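You operate a simulated robot arm through the tools that you are given. There is no shell and no other tool.

The job below is to be done with a simulated robot arm. You get a single attempt, and the scene is never put back.

Task
Plug the open ports, couple the blue hose to the manifold and lock the reel.
Fine: red plug in P 1, yellow plug in P 2; the red air lever stays shut.

Only the result counts: the job must be done as asked and must still hold three seconds after the hand-in. Knocking over, shifting, dropping, spilling or breaking anything else fails it.

Robot
A 6-joint arm with a fingered hand, fixed in place. Base frame: the origin is at the foot of the arm, x ahead of it, y to its left, z up; the work surface is at about z = 0.86. Units: m, degrees, N and s.
With the tool pointing down near the work surface it reaches from about 0.34 to 0.76 m from the base axis. Its first joint turns from -166.0 to 166.0 degrees. Payload 4 kg.
The tool frame sits at the grasp point between the pads (the TCP): z along the fingers, y along the line on which they close. The tips reach 0.026 m beyond it. Largest opening 0.148 m; the body of the gripper starts 0.073 m behind the TCP. The gripper is a hand of 3 fingers: y runs from the thumb to the fingers, the wrist lies at [0, 0, -0.239] in the tool frame.
Orientation is that of the tool frame in the base frame, as [roll, pitch, yaw] about the fixed x, y, z axes, in that order (R = Rz(yaw) Ry(pitch) Rx(roll)). With the fingers straight down and closing along the base's y, the tool's x points along the base's -x, its y along +y and its z along -z.

Tools
- The arm moves only by the tool jog_arm. Its argument "plan" is text: rows parted by semicolons, each of 6 numbers parted by spaces: the shift along the tool's x, y, z in mm, then the turn, a rotation vector about the tool's x, y, z in degrees. In form: x y z ax ay az; .... A call has 1 to 20 rows; each row is the pose to reach, as a shift and turn from the pose commanded when the call began, along the tool's axes at that moment. Each row takes 0.2 s and may step no farther than 0.05 m and 8.6 degrees from the row before; otherwise, the whole call is refused. Where a pose cannot be reached the arm comes as near as it can. A force on the tool above 40 N (or 10 N above the force at the start of the call, whichever is more), or a blocked arm, ends the call early, and 0.2 s more pass. In this call time passes only in rows, and 0.2 s behind the last. The reply holds the time, the measured pose of the TCP, the force on the tool along the base axes, the opening and the grip force, in the units named above and with some noise, with the torque about the TCP (base axes, N m) and any sound that the robot's microphone picked up.
- Cameras (640 x 400 px; columns grow to the right, rows downward): "scene" is fixed at [0.0501, -0.4988, 1.6468]; the picture's right is [0.85, -0.52, 0.00], its down [-0.26, -0.43, -0.86] and it looks along [0.45, 0.74, -0.50] (base axes); focal length 323 px, centre (320, 200). "wrist" rides on the gripper at [0.067, -0.039, -0.09] in the tool frame; the picture's right is [0.50, 0.87, 0.00], its down [-0.66, 0.38, -0.65] and it looks along [-0.57, 0.33, 0.76] (tool axes); focal length 222 px, centre (320, 200). There is no depth. A picture from a camera that has moved, and an enlarged one, comes with that camera's place and axes in the base frame and with its lens.
- capture(camera): a new picture of that camera. It takes no simulated time.
- raise_lower(by): slides the trunk up (or, below 0, down) by that many m; the arm rides with it, the base frame stays. It gives what a move gives, with no picture.
- set_fingers(finger1, finger2, thumb_bend): sets how far each is bent, from 0 (flat) to 1 (curled in); at 0.3 the hand is open as for a grip, at 0.7 the pads meet at the TCP. One left out holds its place. A second passes; each finger stops where it meets its share of the squeeze, and holds until it gets a number again. It is the only way to open and close the hand. It gives what a move gives, with no picture; readings hold the bend of each and the force on the fingers (four entries, about 0 where the hand has none), thumb and palm.
- inspect(camera, box): a new picture of the part [left, top, right, bottom] of that camera's present view, enlarged. It takes no simulated time.
- finish_job(): hands the job in; it is judged then, once.

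Places have to be worked out from the pictures, the camera data and where the tool is seen. Open the gripper and draw the arm clear of the work before you hand the job in, unless the task says otherwise.

The tools are called after "Call:" as a command line: name --argument value ..., lists and objects as JSON in quotes. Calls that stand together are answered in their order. jog_arm: Moves the arm, as the interface text tells. Its arguments: {"type":"object","properties":{"plan":{"type":"string"}},"required":["plan"]} The other tools are called the same way: raise_lower (by) slides the trunk up or down; set_fingers (finger1, finger2, thumb_bend) moves the fingers one by one; capture (camera) takes a picture; inspect (camera, box) takes an enlarged picture of a part of a camera's view; finish_job () hands the job in.

At the start:

```text
t: 0.0
tcp_pos: [0.4144, 0.0175, 1.3906]
orientation: [179.9, 0.2, 179.9]
force: [-1.2, -0.3, 0.0]
wrist_torque: [-0.02, 0.01, -0.02]
opening: 0.1482
finger_force: 0.0
shape: jaw
bend: [0.3, 0.3, 0.3]
finger forces: [0.1, 0.1, 0.1, 0.0, 0.1, 0.1]
trunk travel left (down, up): [-0.525, 0.065]
```

scene: 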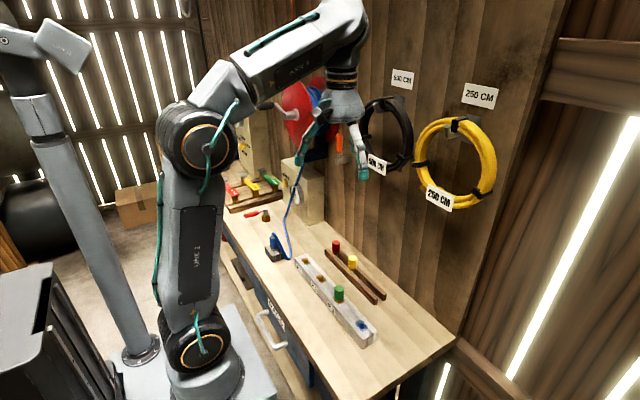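
wrist: 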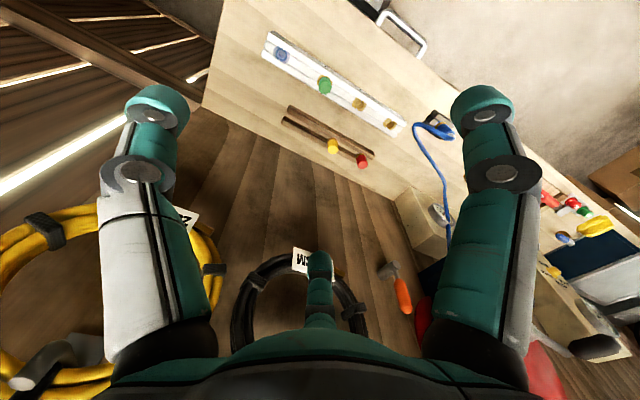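

I'll start by looking closely at the scene to find the manifold, plugs, hose, reel and levers.

Call:
inspect --camera "scene" --box '[220, 220, 420, 345]'

Call:
inspect --camera "scene" --box '[220, 60, 380, 160]'

Call:
inspect --camera "scene" --box '[215, 150, 335, 265]'

Call:
inspect --camera "wrist" --box '[240, 0, 480, 200]'

Call:
inspect --camera "wrist" --box '[380, 80, 640, 400]'

```text
3.20 times, centred on (320, 282) of scene
camera zoom: at [0.0501, -0.4988, 1.6468], right [0.85, -0.52, 0.0], down [-0.26, -0.43, -0.86], along [0.45, 0.74, -0.5], focal length 1034 px, centre (320, -64)
```

zoom: 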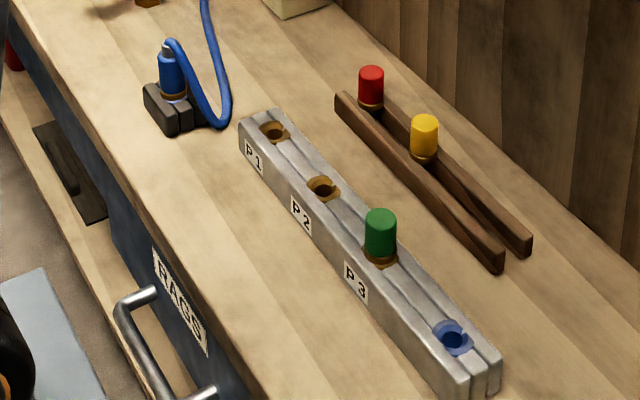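

```text
4.00 times, centred on (300, 110) of scene
camera zoom: at [0.0501, -0.4988, 1.6468], right [0.85, -0.52, 0.0], down [-0.26, -0.43, -0.86], along [0.45, 0.74, -0.5], focal length 1292 px, centre (400, 560)
```

zoom: 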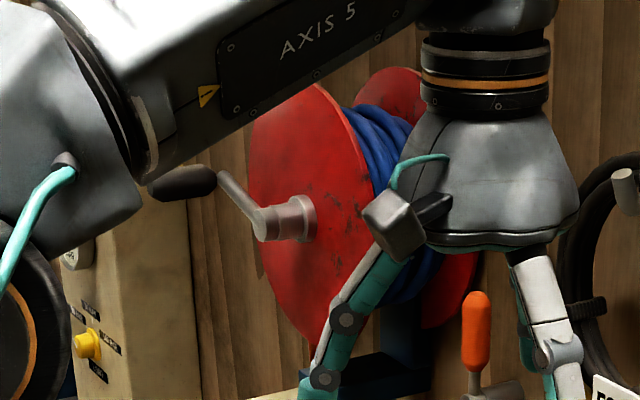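

```text
3.48 times, centred on (275, 208) of scene
camera zoom: at [0.0501, -0.4988, 1.6468], right [0.85, -0.52, 0.0], down [-0.26, -0.43, -0.86], along [0.45, 0.74, -0.5], focal length 1124 px, centre (476, 174)
```

zoom: 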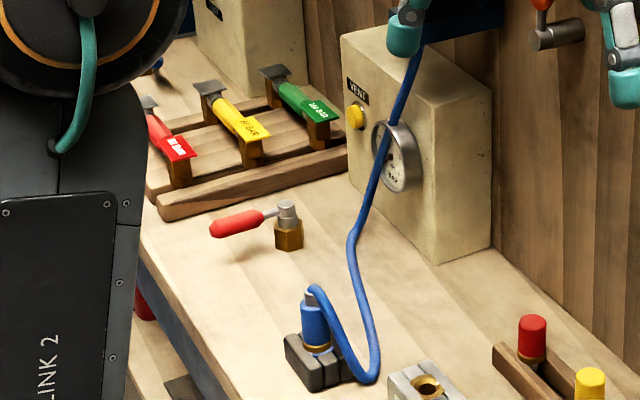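

```text
2.00 times, centred on (360, 100) of wrist
camera zoom: at [0.3469, -0.0207, 1.4795], right [-0.5, 0.87, 0.0], down [0.65, 0.38, 0.66], along [0.57, 0.33, -0.76], focal length 444 px, centre (240, 400)
```

zoom: 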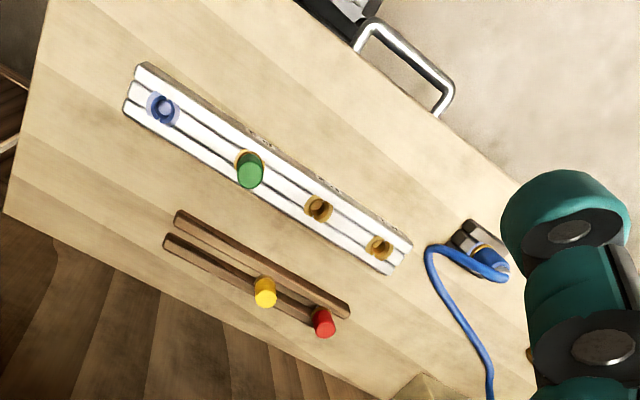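

```text
1.25 times, centred on (510, 240) of wrist
camera zoom: at [0.3469, -0.0207, 1.4795], right [-0.5, 0.87, 0.0], down [0.65, 0.38, 0.66], along [0.57, 0.33, -0.76], focal length 278 px, centre (82, 150)
```

zoom: 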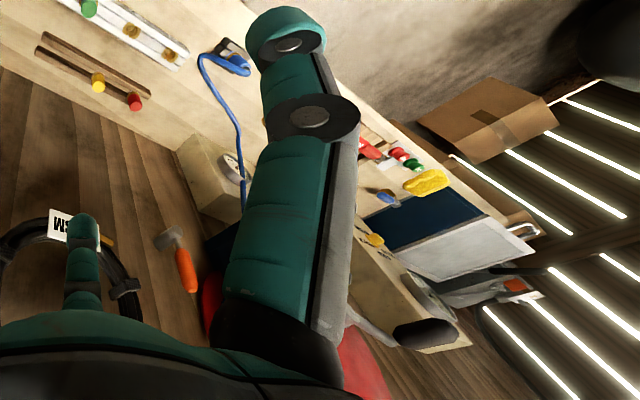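

The manifold looks to run along base y at about x≈0.457 (P1 y≈0.27, P2 y≈0.16, P3 y≈0.05, blue socket y≈-0.05). The plugs stand on rails near x≈0.587, and the reel is on the wall at x≈0.69. I'll turn the wrist camera toward the reel for a better look.

Call:
jog_arm --plan "0 -10 0 0 0 -8; 0 -20 0 0 0 -16; 0 -30 0 0 0 -24; 0 -40 0 0 0 -30"

```text
t: 1.0
tcp_pos: [0.4135, -0.0111, 1.3701]
orientation: [-179.8, 0.2, -150.1]
force: [0.8, 0.3, -0.6]
wrist_torque: [0.02, 0.0, 0.03]
opening: 0.1478
finger_force: 0.0
shape: jaw
bend: [0.3, 0.3, 0.3]
finger forces: [0.0, 0.0, 0.0, 0.1, 0.0, 0.0]
out of reach, approached as far as the arm can: row 4
trunk travel left (down, up): [-0.525, 0.065]
```

The arm nears its upper reach limit there, so I'll tilt the tool up while shifting it forward a little so the wrist stays reachable.

Call:
jog_arm --plan "-17 10 10 -4 -6.9 0; -34 20 20 -8 -13.8 0; -51 30 25 -12 -20.7 0; -68 40 30 -16 -27.6 0; -78 45 30 -20 -34.5 0"

Call:
capture --camera "wrist"

Call:
capture --camera "scene"

```text
t: 2.2
tcp_pos: [0.4575, 0.0684, 1.3398]
orientation: [157.2, 33.9, -157.1]
force: [0.0, 1.0, -0.5]
wrist_torque: [-0.01, 0.02, 0.0]
opening: 0.1478
finger_force: 0.0
shape: jaw
bend: [0.3, 0.3, 0.3]
finger forces: [0.0, 0.0, 0.0, 0.0, 0.0, 0.1]
trunk travel left (down, up): [-0.525, 0.065]
```

```text
taken
camera wrist: at [0.3976, -0.0327, 1.3584], right [-0.87, 0.5, 0.0], down [0.08, 0.14, 0.99], along [0.5, 0.85, -0.16], focal length 222 px, centre (320, 200)
```

wrist: 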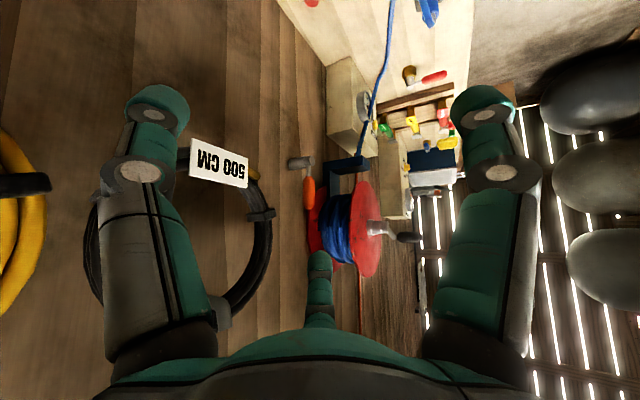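

```text
taken
```

scene: 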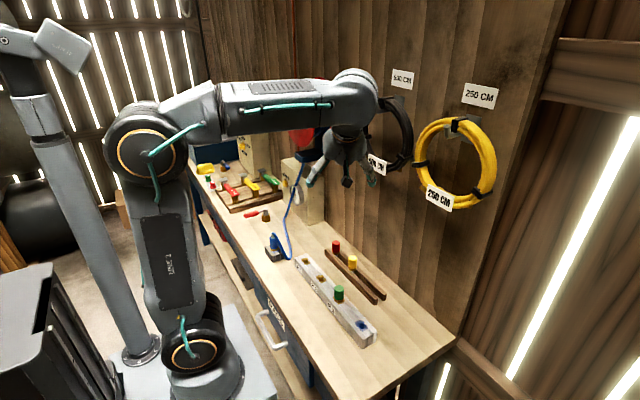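

Call:
inspect --camera "wrist" --box '[260, 120, 440, 290]'

Call:
inspect --camera "wrist" --box '[320, 50, 480, 200]'

Call:
inspect --camera "scene" --box '[190, 120, 330, 270]'

```text
2.35 times, centred on (350, 205) of wrist
camera zoom: at [0.3976, -0.0327, 1.3584], right [-0.87, 0.5, 0.0], down [0.08, 0.14, 0.99], along [0.5, 0.85, -0.16], focal length 523 px, centre (249, 188)
```

zoom: 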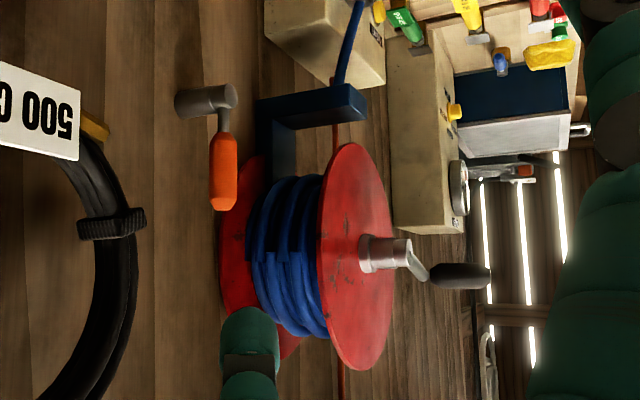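

```text
2.67 times, centred on (400, 125) of wrist
camera zoom: at [0.3976, -0.0327, 1.3584], right [-0.87, 0.5, 0.0], down [0.08, 0.14, 0.99], along [0.5, 0.85, -0.16], focal length 592 px, centre (107, 400)
```

zoom: 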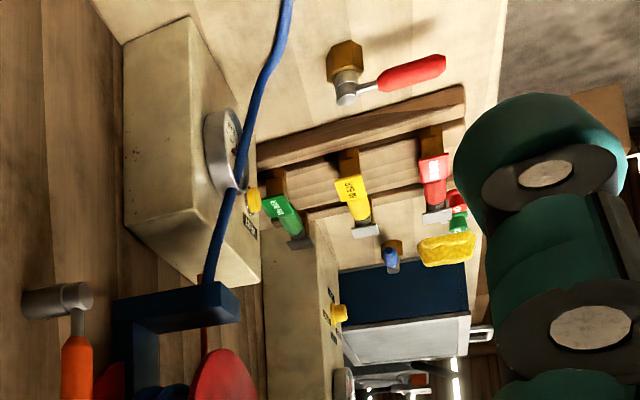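

```text
2.67 times, centred on (260, 195) of scene
camera zoom: at [0.0501, -0.4988, 1.6468], right [0.85, -0.52, 0.0], down [-0.26, -0.43, -0.86], along [0.45, 0.74, -0.5], focal length 862 px, centre (480, 213)
```

zoom: 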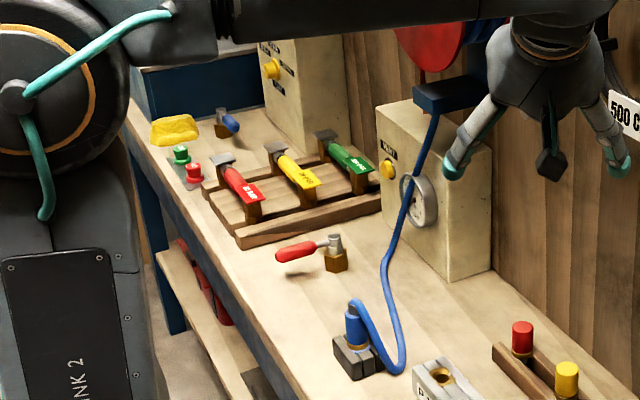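

Call:
inspect --camera "scene" --box '[250, 165, 345, 225]'

Call:
inspect --camera "wrist" --box '[270, 140, 350, 230]'

Call:
inspect --camera "scene" --box '[250, 225, 310, 275]'

Call:
inspect --camera "scene" --box '[320, 235, 390, 305]'

Call:
inspect --camera "scene" --box '[320, 280, 390, 350]'

```text
6.67 times, centred on (298, 195) of scene
camera zoom: at [0.0501, -0.4988, 1.6468], right [0.85, -0.52, 0.0], down [-0.26, -0.43, -0.86], along [0.45, 0.74, -0.5], focal length 2154 px, centre (470, 233)
```

zoom: 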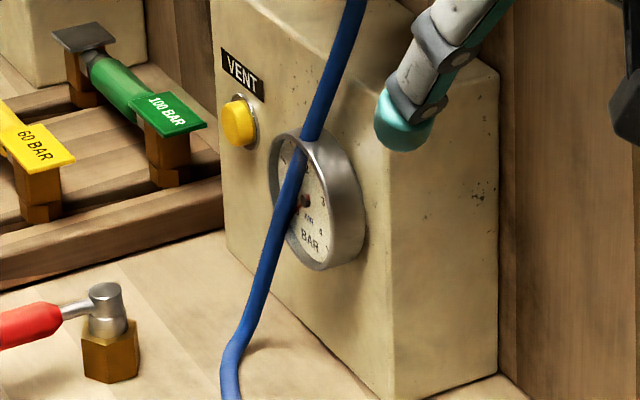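

```text
4.44 times, centred on (310, 185) of wrist
camera zoom: at [0.3976, -0.0327, 1.3584], right [-0.87, 0.5, 0.0], down [0.08, 0.14, 0.99], along [0.5, 0.85, -0.16], focal length 987 px, centre (364, 267)
```

zoom: 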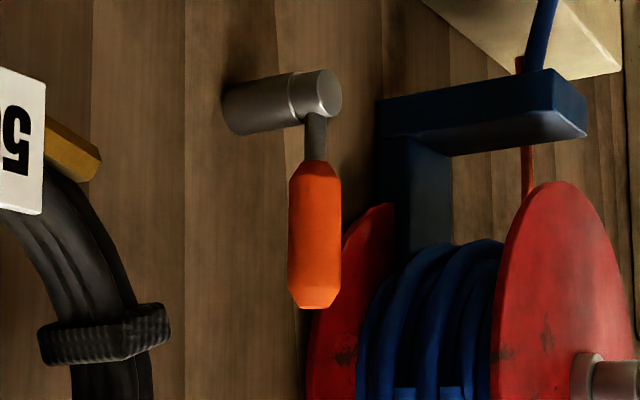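

```text
8.00 times, centred on (280, 250) of scene
camera zoom: at [0.0501, -0.4988, 1.6468], right [0.85, -0.52, 0.0], down [-0.26, -0.43, -0.86], along [0.45, 0.74, -0.5], focal length 2585 px, centre (640, -200)
```

zoom: 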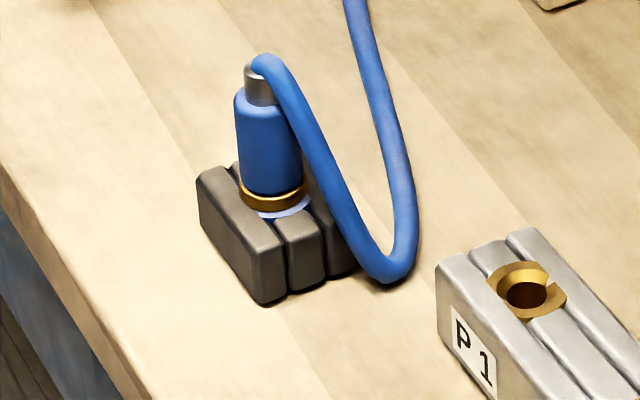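

```text
5.71 times, centred on (355, 270) of scene
camera zoom: at [0.0501, -0.4988, 1.6468], right [0.85, -0.52, 0.0], down [-0.26, -0.43, -0.86], along [0.45, 0.74, -0.5], focal length 1846 px, centre (120, -200)
```

zoom: 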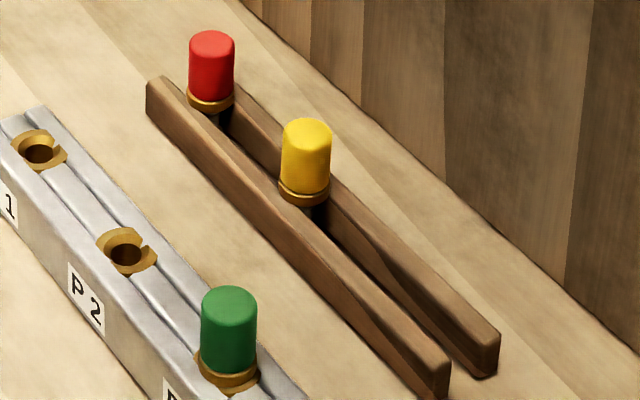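

```text
5.71 times, centred on (355, 315) of scene
camera zoom: at [0.0501, -0.4988, 1.6468], right [0.85, -0.52, 0.0], down [-0.26, -0.43, -0.86], along [0.45, 0.74, -0.5], focal length 1846 px, centre (120, -457)
```

zoom: 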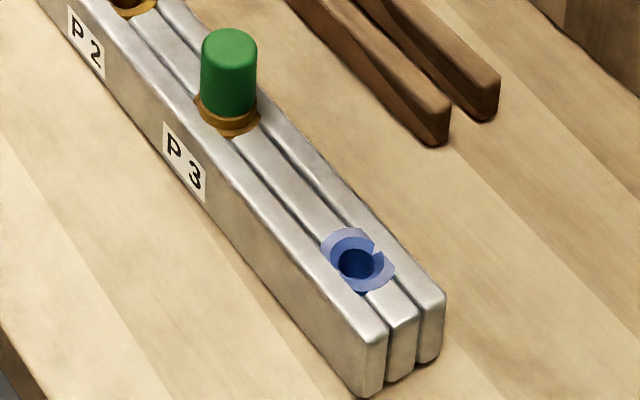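

The orange lever sits on a wall pivot beside the reel and points up. I'll return the tool to vertical, then study how the three fingers are arranged.

Call:
jog_arm --plan "0 0 0 4 6.9 0; 0 0 0 8 13.8 0; 0 0 0 12 20.7 0; 0 0 0 16 27.6 0; 0 0 0 20 34.5 0"

Call:
jog_arm --plan "0 0 30 0 0 8; 0 0 60 0 0 16; 0 0 90 0 0 24; 0 0 120 0 0 30"

Call:
capture --camera "scene"

Call:
capture --camera "wrist"

```text
t: 3.4
tcp_pos: [0.4569, 0.0675, 1.3405]
orientation: [-179.9, 0.2, -150.1]
force: [-0.1, -1.2, -0.3]
wrist_torque: [-0.01, 0.04, -0.02]
opening: 0.1479
finger_force: 0.1
shape: jaw
bend: [0.3, 0.3, 0.3]
finger forces: [0.0, 0.0, 0.0, 0.1, 0.1, 0.0]
trunk travel left (down, up): [-0.525, 0.065]
```

```text
t: 4.4
tcp_pos: [0.4579, 0.0665, 1.2176]
orientation: [179.9, 0.1, 179.8]
force: [-0.3, -0.2, 0.0]
wrist_torque: [-0.02, 0.01, 0.0]
opening: 0.1479
finger_force: 0.1
shape: jaw
bend: [0.3, 0.3, 0.3]
finger forces: [0.1, 0.0, 0.1, 0.0, 0.0, 0.0]
trunk travel left (down, up): [-0.525, 0.065]
```

```text
taken
```

scene: 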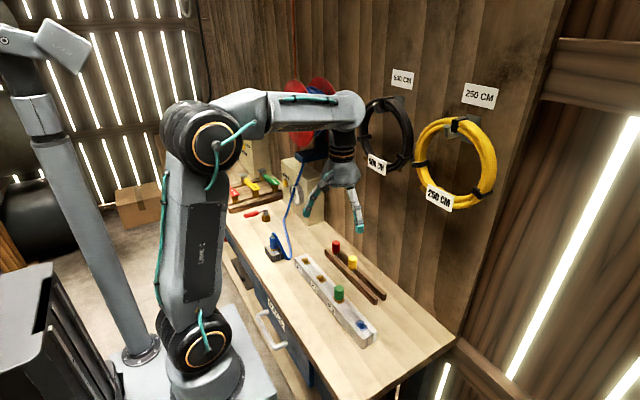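

```text
taken
camera wrist: at [0.3893, 0.029, 1.3086], right [-0.5, 0.87, 0.0], down [0.66, 0.38, 0.66], along [0.57, 0.33, -0.76], focal length 222 px, centre (320, 200)
```

wrist: 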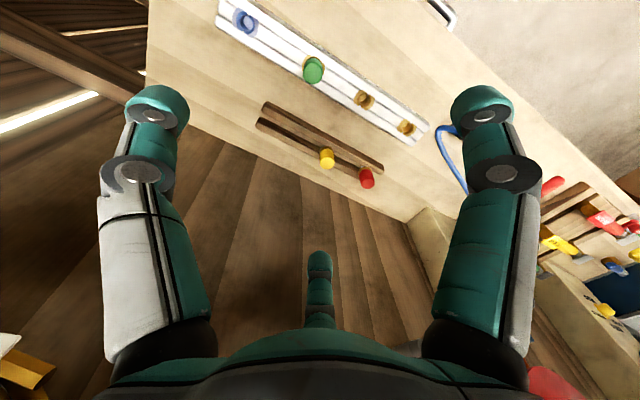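

Call:
inspect --camera "scene" --box '[280, 140, 400, 250]'

Call:
inspect --camera "scene" --box '[250, 60, 390, 170]'

```text
3.64 times, centred on (340, 195) of scene
camera zoom: at [0.0501, -0.4988, 1.6468], right [0.85, -0.52, 0.0], down [-0.26, -0.43, -0.86], along [0.45, 0.74, -0.5], focal length 1175 px, centre (247, 218)
```

zoom: 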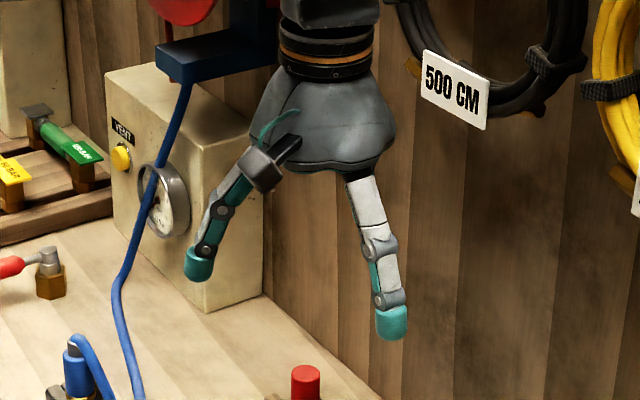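

```text
3.64 times, centred on (320, 115) of scene
camera zoom: at [0.0501, -0.4988, 1.6468], right [0.85, -0.52, 0.0], down [-0.26, -0.43, -0.86], along [0.45, 0.74, -0.5], focal length 1175 px, centre (320, 509)
```

zoom: 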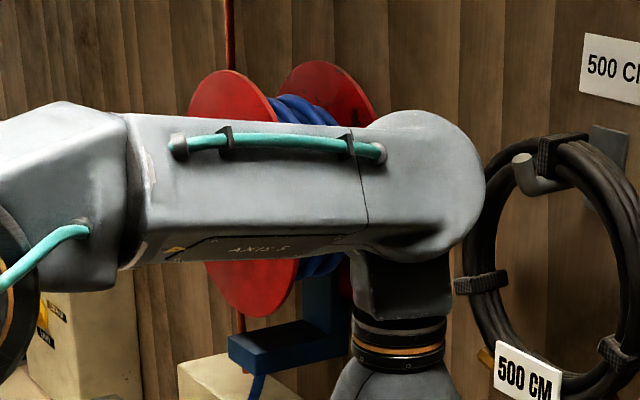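

I'll zoom the wrist view for measuring the holes and plugs from this pose.

Call:
inspect --camera "wrist" --box '[330, 70, 450, 200]'

Call:
inspect --camera "wrist" --box '[210, 0, 350, 100]'

```text
3.08 times, centred on (390, 135) of wrist
camera zoom: at [0.3893, 0.029, 1.3086], right [-0.5, 0.87, 0.0], down [0.66, 0.38, 0.66], along [0.57, 0.33, -0.76], focal length 684 px, centre (105, 400)
```

zoom: 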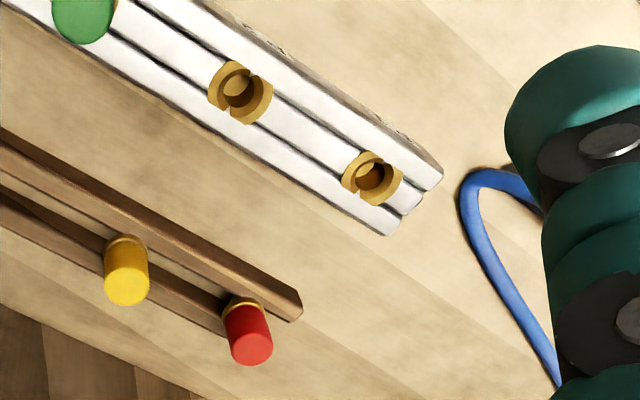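

```text
4.00 times, centred on (280, 50) of wrist
camera zoom: at [0.3893, 0.029, 1.3086], right [-0.5, 0.87, 0.0], down [0.66, 0.38, 0.66], along [0.57, 0.33, -0.76], focal length 888 px, centre (480, 800)
```

zoom: 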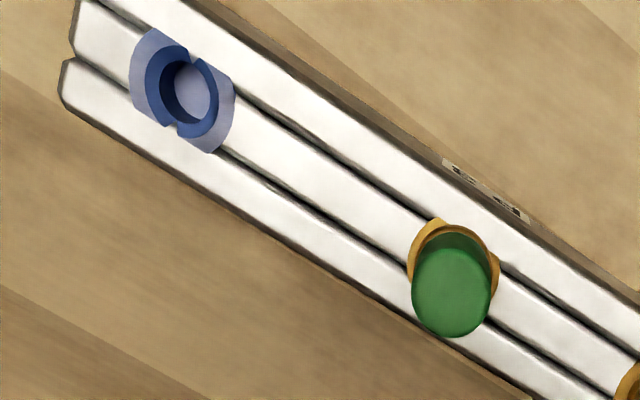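

Two-view triangulation puts P1 at ≈(0.4535, 0.2545), P2 at ≈(0.455, 0.155) and the blue socket at ≈(0.455, -0.053). I'll move closer to measure the plugs.

Call:
jog_arm --plan "-5 19 40 0 0 0; -10 38 80 0 0 0; -15 57 120 0 0 0; -19 74 160 0 0 0"

Call:
capture --camera "wrist"

Call:
capture --camera "scene"

```text
t: 5.4
tcp_pos: [0.4742, 0.142, 1.0587]
orientation: [179.9, 0.2, 180.0]
force: [0.4, -0.1, 0.6]
wrist_torque: [0.0, 0.03, 0.0]
opening: 0.1479
finger_force: 0.1
shape: jaw
bend: [0.3, 0.3, 0.3]
finger forces: [0.1, 0.0, 0.1, 0.1, 0.1, 0.0]
trunk travel left (down, up): [-0.525, 0.065]
```

```text
taken
camera wrist: at [0.4063, 0.1038, 1.1483], right [-0.5, 0.87, 0.0], down [0.65, 0.38, 0.66], along [0.57, 0.33, -0.75], focal length 222 px, centre (320, 200)
```

wrist: 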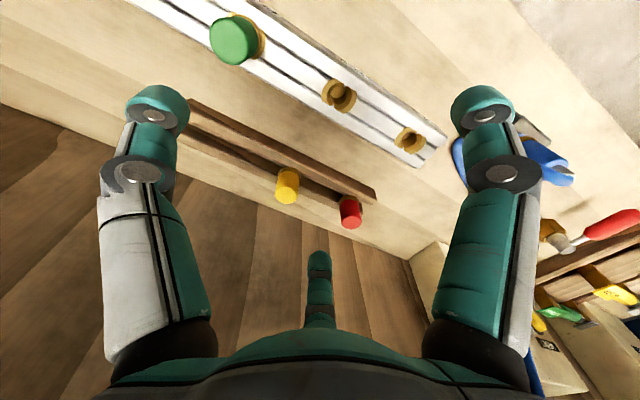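

```text
taken
```

scene: 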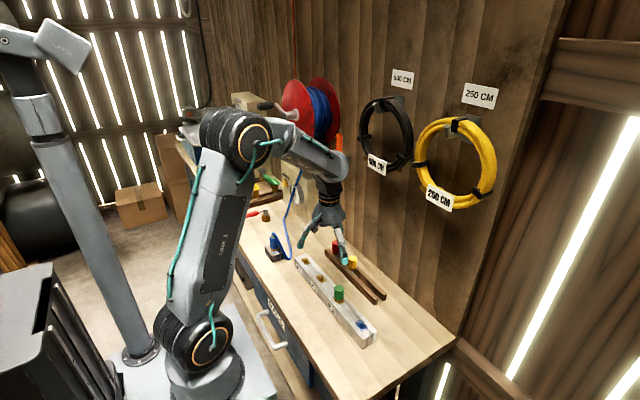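

Call:
inspect --camera "wrist" --box '[250, 150, 400, 250]'

Call:
inspect --camera "wrist" --box '[300, 60, 460, 180]'

Call:
inspect --camera "scene" --box '[260, 70, 400, 190]'

Call:
inspect --camera "scene" --box '[255, 160, 345, 250]'

```text
4.00 times, centred on (325, 200) of wrist
camera zoom: at [0.4063, 0.1038, 1.1483], right [-0.5, 0.87, 0.0], down [0.65, 0.38, 0.66], along [0.57, 0.33, -0.75], focal length 888 px, centre (300, 200)
```

zoom: 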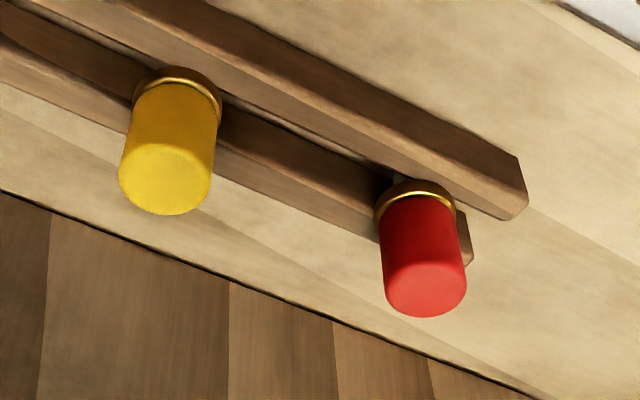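

```text
3.33 times, centred on (380, 120) of wrist
camera zoom: at [0.4063, 0.1038, 1.1483], right [-0.5, 0.87, 0.0], down [0.65, 0.38, 0.66], along [0.57, 0.33, -0.75], focal length 740 px, centre (120, 467)
```

zoom: 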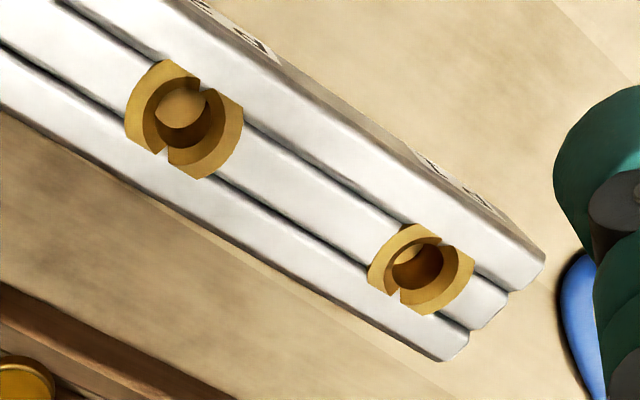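

```text
3.33 times, centred on (330, 130) of scene
camera zoom: at [0.0501, -0.4988, 1.6468], right [0.85, -0.52, 0.0], down [-0.26, -0.43, -0.86], along [0.45, 0.74, -0.5], focal length 1077 px, centre (287, 433)
```

zoom: 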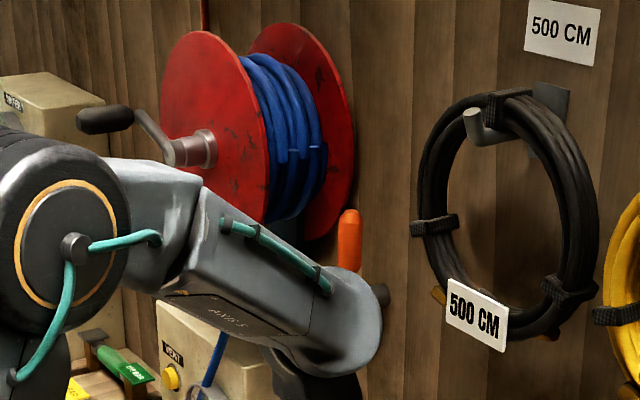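

```text
4.44 times, centred on (300, 205) of scene
camera zoom: at [0.0501, -0.4988, 1.6468], right [0.85, -0.52, 0.0], down [-0.26, -0.43, -0.86], along [0.45, 0.74, -0.5], focal length 1436 px, centre (409, 178)
```

zoom: 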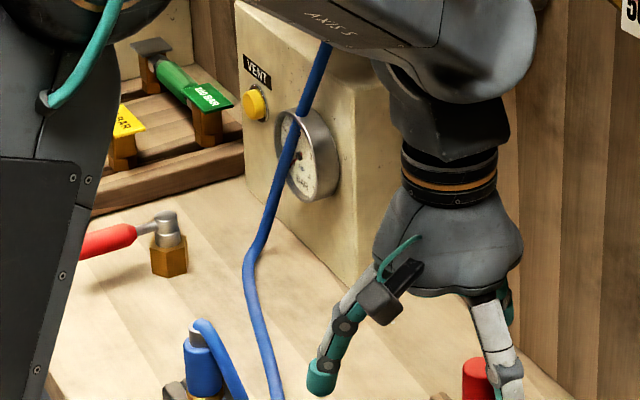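

Red plug ≈(0.5815, 0.2575) with cap top ≈0.934 and flange ≈0.885; yellow ≈(0.582, 0.1565). I'll narrow the hand a little, to 0.45, and move above the red plug.

Call:
set_fingers --finger1 0.45 --finger2 0.45 --thumb_bend 0.45

Call:
jog_arm --plan "-27 29 0 0 0 0; -54 58 0 0 0 0; -81 87 0 0 0 0; -107 115.5 0 0 0 0; -107 115.5 0 0 0 0"

Call:
capture --camera "wrist"

Call:
capture --camera "scene"

```text
t: 6.4
tcp_pos: [0.4747, 0.1405, 1.0594]
orientation: [179.9, 0.0, 179.9]
force: [0.0, 0.2, 0.5]
wrist_torque: [-0.03, -0.02, 0.0]
opening: 0.0795
finger_force: 0.1
shape: fingers
bend: [0.45, 0.45, 0.45]
finger forces: [0.1, 0.0, 0.0, 0.0, 0.1, 0.0]
trunk travel left (down, up): [-0.525, 0.065]
```

```text
t: 7.6
tcp_pos: [0.5845, 0.257, 1.0602]
orientation: [179.9, 0.2, 179.9]
force: [-0.1, 0.0, 0.4]
wrist_torque: [-0.04, 0.01, -0.02]
opening: 0.0791
finger_force: 0.0
shape: fingers
bend: [0.45, 0.45, 0.45]
finger forces: [0.0, 0.0, 0.0, 0.0, 0.0, 0.0]
trunk travel left (down, up): [-0.525, 0.065]
```

```text
taken
camera wrist: at [0.5173, 0.2195, 1.1499], right [-0.5, 0.87, 0.0], down [0.65, 0.38, 0.66], along [0.57, 0.33, -0.76], focal length 222 px, centre (320, 200)
```

wrist: 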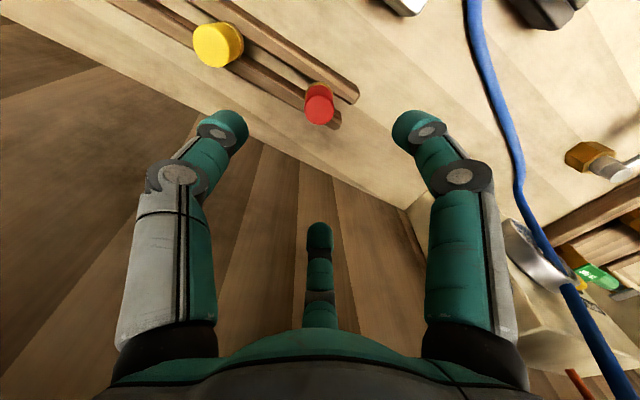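

```text
taken
```

scene: 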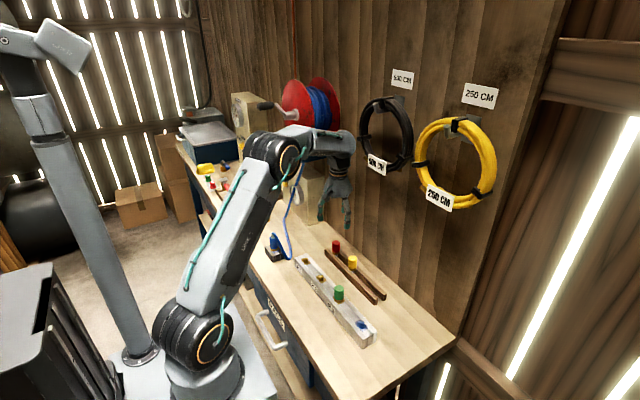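

Call:
inspect --camera "wrist" --box '[260, 60, 380, 140]'

Call:
inspect --camera "scene" --box '[300, 180, 390, 280]'

```text
5.00 times, centred on (320, 100) of wrist
camera zoom: at [0.5173, 0.2195, 1.1499], right [-0.5, 0.87, 0.0], down [0.65, 0.38, 0.66], along [0.57, 0.33, -0.76], focal length 1111 px, centre (320, 700)
```

zoom: 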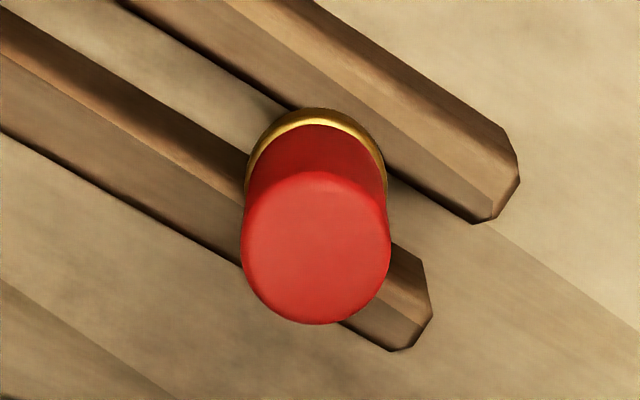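

```text
4.00 times, centred on (345, 230) of scene
camera zoom: at [0.0501, -0.4988, 1.6468], right [0.85, -0.52, 0.0], down [-0.26, -0.43, -0.86], along [0.45, 0.74, -0.5], focal length 1292 px, centre (220, 80)
```

zoom: 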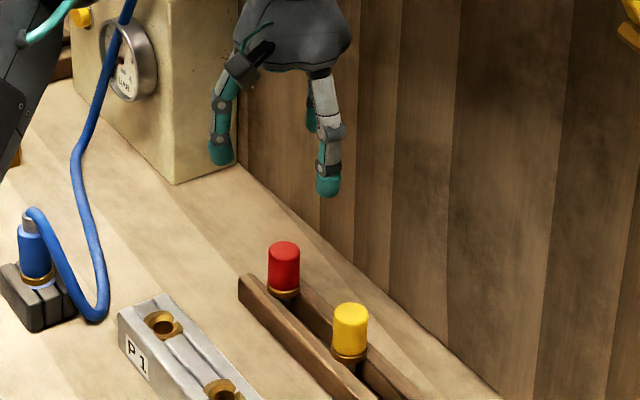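

The red plug sits about 3 mm off the TCP in x and y. I'll correct that and descend to a grip height near z≈0.92.

Call:
jog_arm --plan "3 -3 40 0 0 0; 3 -3 80 0 0 0; 3 -3 115 0 0 0; 3 -3 139 0 0 0"

Call:
inspect --camera "wrist" --box '[200, 0, 440, 250]'

Call:
inspect --camera "scene" --box '[290, 190, 390, 280]'

```text
t: 8.6
tcp_pos: [0.5813, 0.2543, 0.9206]
orientation: [179.9, 0.1, 179.8]
force: [0.7, -0.1, 0.1]
wrist_torque: [0.0, -0.01, -0.02]
opening: 0.0792
finger_force: 0.1
shape: fingers
bend: [0.45, 0.45, 0.45]
finger forces: [0.1, 0.0, 0.0, 0.1, 0.1, 0.1]
trunk travel left (down, up): [-0.525, 0.065]
```

```text
1.60 times, centred on (320, 125) of wrist
camera zoom: at [0.5133, 0.216, 1.0107], right [-0.5, 0.87, 0.0], down [0.65, 0.38, 0.66], along [0.57, 0.33, -0.76], focal length 355 px, centre (320, 320)
```

zoom: 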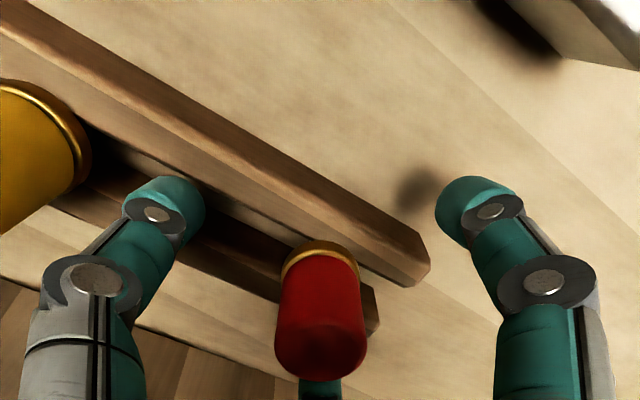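

```text
4.44 times, centred on (340, 235) of scene
camera zoom: at [0.0501, -0.4988, 1.6468], right [0.85, -0.52, 0.0], down [-0.26, -0.43, -0.86], along [0.45, 0.74, -0.5], focal length 1436 px, centre (231, 44)
```

zoom: 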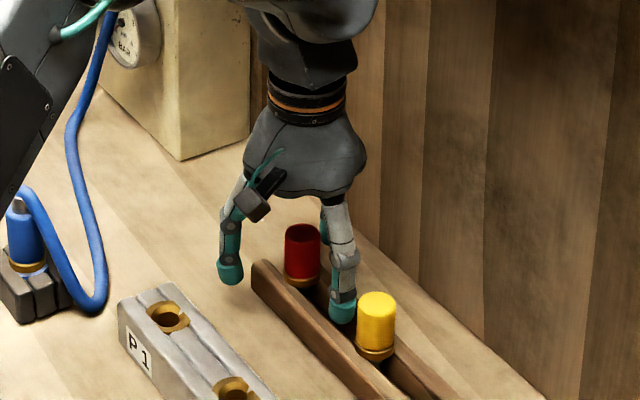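

The fingers straddle the red cap with clearance above the rails. I'll close in two stages.

Call:
set_fingers --finger1 0.56 --finger2 0.56 --thumb_bend 0.56

Call:
inspect --camera "wrist" --box '[200, 0, 440, 250]'

```text
t: 9.6
tcp_pos: [0.5822, 0.2548, 0.9197]
orientation: [179.9, 0.1, 179.8]
force: [-1.0, 0.2, -0.1]
wrist_torque: [-0.01, 0.02, -0.03]
opening: 0.043
finger_force: 0.1
shape: fingers
bend: [0.56, 0.56, 0.56]
finger forces: [0.0, 0.0, 0.0, 0.0, 0.1, 0.1]
trunk travel left (down, up): [-0.525, 0.065]
```

```text
1.60 times, centred on (320, 125) of wrist
camera zoom: at [0.5133, 0.2159, 1.011], right [-0.5, 0.87, 0.0], down [0.65, 0.38, 0.66], along [0.57, 0.33, -0.76], focal length 355 px, centre (320, 320)
```

zoom: 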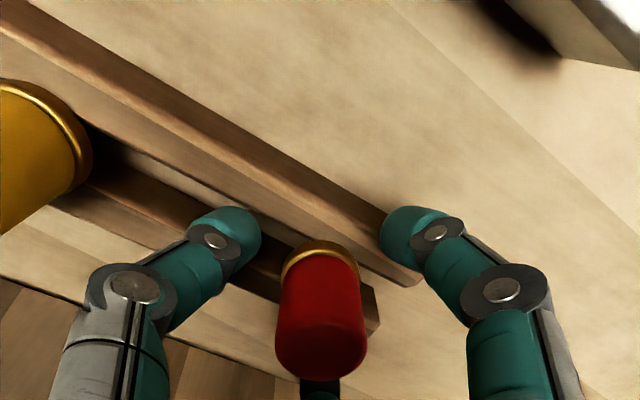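

Call:
set_fingers --finger1 0.7 --finger2 0.7 --thumb_bend 0.7

Call:
inspect --camera "wrist" --box '[200, 0, 440, 250]'

Call:
inspect --camera "scene" --box '[290, 190, 390, 280]'

```text
t: 10.6
tcp_pos: [0.5807, 0.2537, 0.9229]
orientation: [179.8, 0.3, -180.0]
force: [1.9, 7.5, 20.7]
wrist_torque: [0.58, -0.18, -0.03]
opening: 0.015
finger_force: 13.8
shape: fingers
bend: [0.61, 0.59, 0.7]
finger forces: [12.0, 16.9, 0.1, 0.1, 0.1, 0.1]
trunk travel left (down, up): [-0.525, 0.065]
```

```text
1.60 times, centred on (320, 125) of wrist
camera zoom: at [0.5127, 0.2164, 1.0125], right [-0.5, 0.87, 0.0], down [0.65, 0.38, 0.66], along [0.57, 0.33, -0.75], focal length 355 px, centre (320, 320)
```

zoom: 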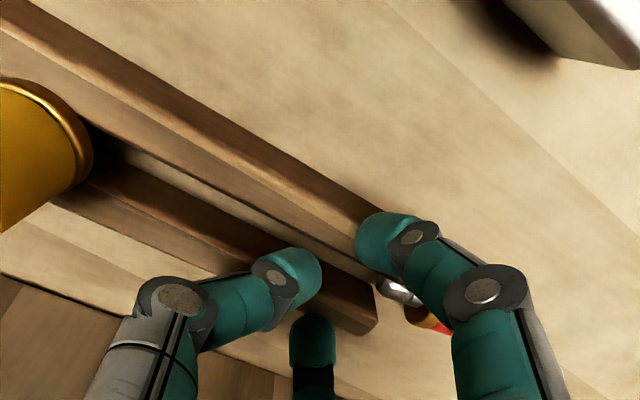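

```text
4.44 times, centred on (340, 235) of scene
camera zoom: at [0.0501, -0.4988, 1.6468], right [0.85, -0.52, 0.0], down [-0.26, -0.43, -0.86], along [0.45, 0.74, -0.5], focal length 1436 px, centre (231, 44)
```

zoom: 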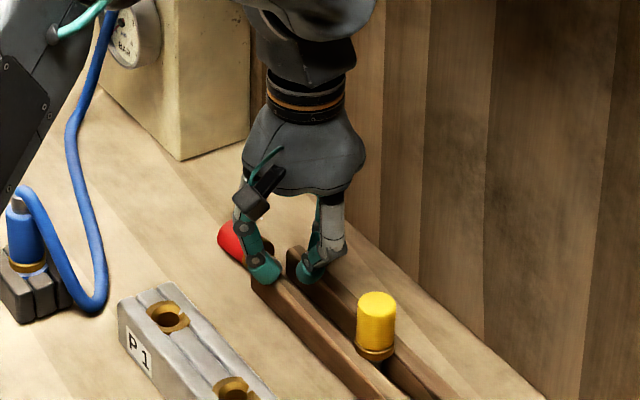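

The closing fingers pressed on the rails, and the thumb pushed the red plug out of the rail end, so it now lies on its side. I'll raise straight up, without opening, so it isn't disturbed further, then look.

Call:
jog_arm --plan "0 0 -15 0 0 0; 0 0 -40 0 0 0; 0 0 -80 0 0 0; 0 0 -120 0 0 0; 0 0 -150 0 0 0"

Call:
capture --camera "wrist"

Call:
inspect --camera "scene" --box '[270, 180, 390, 280]'

```text
t: 11.8
tcp_pos: [0.5799, 0.2538, 1.0702]
orientation: [179.9, 0.0, 180.0]
force: [0.5, 0.0, 0.1]
wrist_torque: [-0.03, 0.01, 0.01]
opening: 0.0
finger_force: 0.0
shape: fingers
bend: [0.69, 0.69, 0.7]
finger forces: [0.1, 0.0, 0.1, 0.1, 0.0, 0.0]
trunk travel left (down, up): [-0.525, 0.065]
```

```text
taken
camera wrist: at [0.511, 0.2146, 1.1606], right [-0.5, 0.87, 0.0], down [0.66, 0.38, 0.65], along [0.57, 0.33, -0.76], focal length 222 px, centre (320, 200)
```

wrist: 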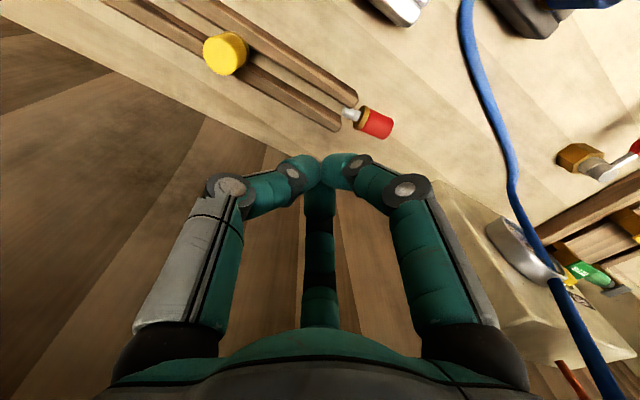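

```text
4.00 times, centred on (330, 230) of scene
camera zoom: at [0.0501, -0.4988, 1.6468], right [0.85, -0.52, 0.0], down [-0.26, -0.43, -0.86], along [0.45, 0.74, -0.5], focal length 1292 px, centre (280, 80)
```

zoom: 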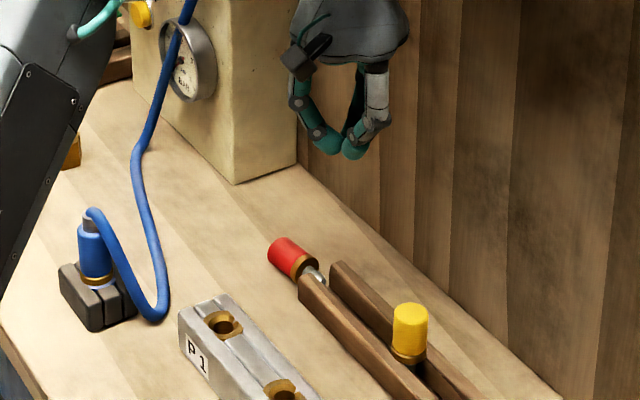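

Call:
inspect --camera "wrist" --box '[310, 80, 420, 150]'

Call:
inspect --camera "scene" --box '[325, 230, 375, 265]'

```text
5.71 times, centred on (365, 115) of wrist
camera zoom: at [0.511, 0.2146, 1.1606], right [-0.5, 0.87, 0.0], down [0.66, 0.38, 0.65], along [0.57, 0.33, -0.76], focal length 1269 px, centre (63, 686)
```

zoom: 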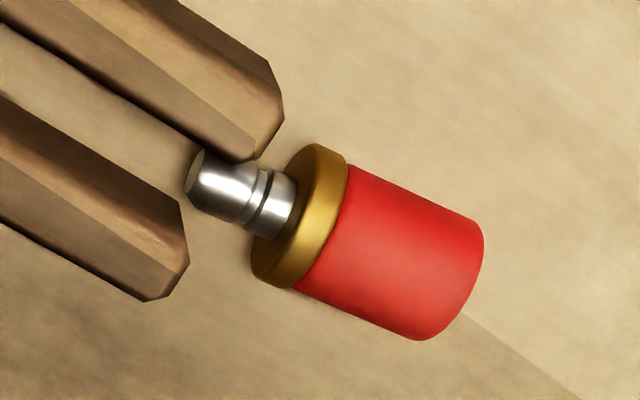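

```text
11.43 times, centred on (350, 248) of scene
camera zoom: at [0.0501, -0.4988, 1.6468], right [0.85, -0.52, 0.0], down [-0.26, -0.43, -0.86], along [0.45, 0.74, -0.5], focal length 3692 px, centre (-23, -343)
```

zoom: 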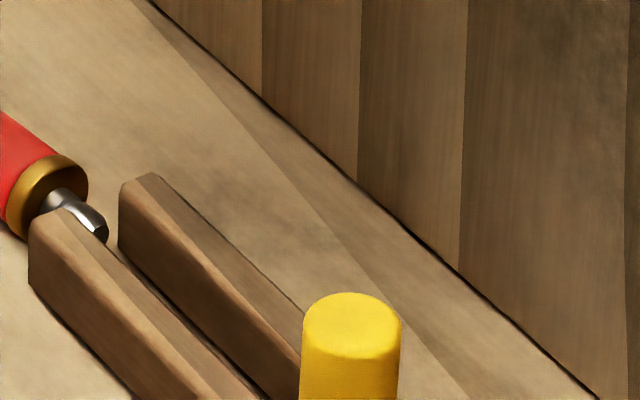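

The red plug is recoverable: it lies with its stem toward -y, cap centre ≈(0.574, 0.336), resting on the bench. I'll move away from the wall and test whether the wrist can yaw about 170°, so the thumb can go to the cap end for a re-grip.

Call:
jog_arm --plan "40 -20 -20 0 0 0; 80 -40 -40 0 0 8; 80 -40 -40 0 0 16; 80 -40 -40 0 0 24; 80 -40 -40 0 0 32; 80 -40 -40 0 0 40; 80 -40 -40 0 0 48; 80 -40 -40 0 0 56; 80 -40 -40 0 0 64; 80 -40 -40 0 0 72; 80 -40 -40 0 0 80; 80 -40 -40 0 0 88; 80 -40 -40 0 0 96; 80 -40 -40 0 0 104; 80 -40 -40 0 0 112; 80 -40 -40 0 0 120; 80 -40 -40 0 0 128; 80 -40 -40 0 0 136; 80 -40 -40 0 0 144; 80 -40 -40 0 0 152"

Call:
capture --camera "wrist"

```text
t: 16.0
tcp_pos: [0.5012, 0.2146, 1.1102]
orientation: [180.0, -0.1, 27.9]
force: [-0.3, 0.8, 0.2]
wrist_torque: [0.0, 0.0, 0.01]
opening: 0.0
finger_force: 0.1
shape: fingers
bend: [0.69, 0.69, 0.7]
finger forces: [0.0, 0.0, 0.1, 0.0, 0.0, 0.0]
trunk travel left (down, up): [-0.525, 0.065]
```

```text
taken
camera wrist: at [0.5422, 0.2809, 1.2003], right [0.85, -0.53, 0.0], down [-0.4, -0.64, 0.65], along [-0.35, -0.55, -0.76], focal length 222 px, centre (320, 200)
```

wrist: 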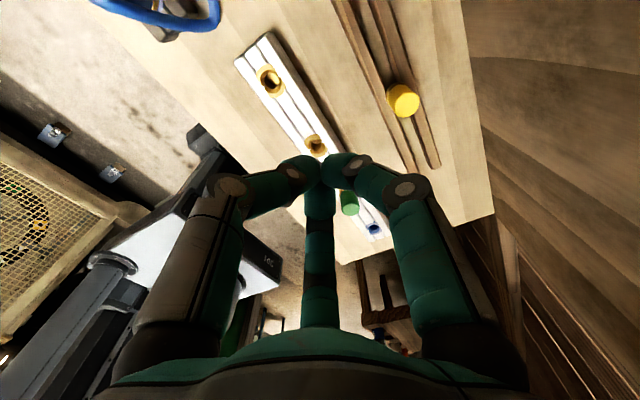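

Yaw to about 28° was reached without trouble. Next I'll finish the yaw to ≈9°, open to 0.45, and move above the lying red plug for a close look.

Call:
jog_arm --plan "30 -19 0 0 0 6; 60 -38 0 0 0 12; 91 -57 10 0 0 19; 121.4 -75.4 30 0 0 19"

Call:
set_fingers --finger1 0.45 --finger2 0.45 --thumb_bend 0.4

Call:
capture --camera "wrist"

Call:
capture --camera "scene"

```text
t: 17.0
tcp_pos: [0.5726, 0.3344, 1.0833]
orientation: [-179.7, -0.3, 8.8]
force: [-0.4, -0.2, 0.6]
wrist_torque: [0.03, 0.01, 0.02]
opening: 0.0
finger_force: 0.0
shape: fingers
bend: [0.69, 0.69, 0.7]
finger forces: [0.1, 0.1, 0.0, 0.2, 0.0, 0.0]
trunk travel left (down, up): [-0.525, 0.065]
```

```text
t: 18.0
tcp_pos: [0.5723, 0.334, 1.0822]
orientation: [-179.7, -0.3, 8.9]
force: [0.3, 0.1, 0.2]
wrist_torque: [0.04, 0.02, 0.02]
opening: 0.0864
finger_force: 0.0
shape: fingers
bend: [0.45, 0.45, 0.4]
finger forces: [0.0, 0.0, 0.0, 0.1, 0.1, 0.1]
trunk travel left (down, up): [-0.525, 0.065]
```

```text
taken
camera wrist: at [0.6322, 0.3832, 1.1742], right [0.63, -0.78, 0.0], down [-0.59, -0.48, 0.65], along [-0.51, -0.41, -0.76], focal length 222 px, centre (320, 200)
```

wrist: 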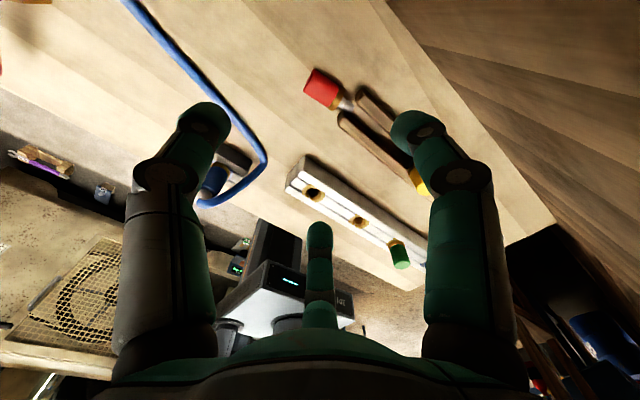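

```text
taken
```

scene: 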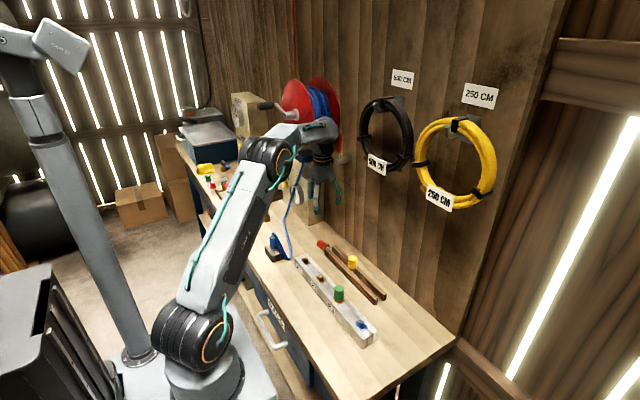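

Call:
inspect --camera "wrist" --box '[280, 50, 380, 130]'

Call:
inspect --camera "scene" --box '[280, 100, 380, 270]'

```text
5.00 times, centred on (330, 90) of wrist
camera zoom: at [0.6322, 0.3832, 1.1742], right [0.63, -0.78, 0.0], down [-0.59, -0.48, 0.65], along [-0.51, -0.41, -0.76], focal length 1111 px, centre (270, 750)
```

zoom: 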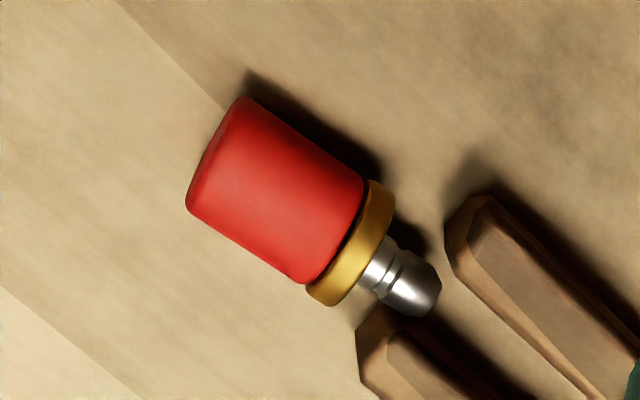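

```text
2.35 times, centred on (330, 185) of scene
camera zoom: at [0.0501, -0.4988, 1.6468], right [0.85, -0.52, 0.0], down [-0.26, -0.43, -0.86], along [0.45, 0.74, -0.5], focal length 760 px, centre (296, 235)
```

zoom: 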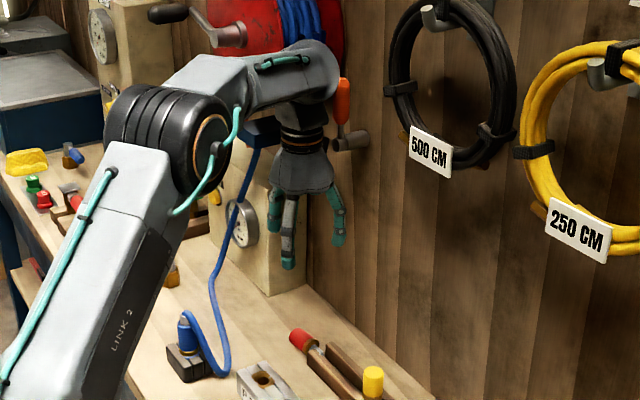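

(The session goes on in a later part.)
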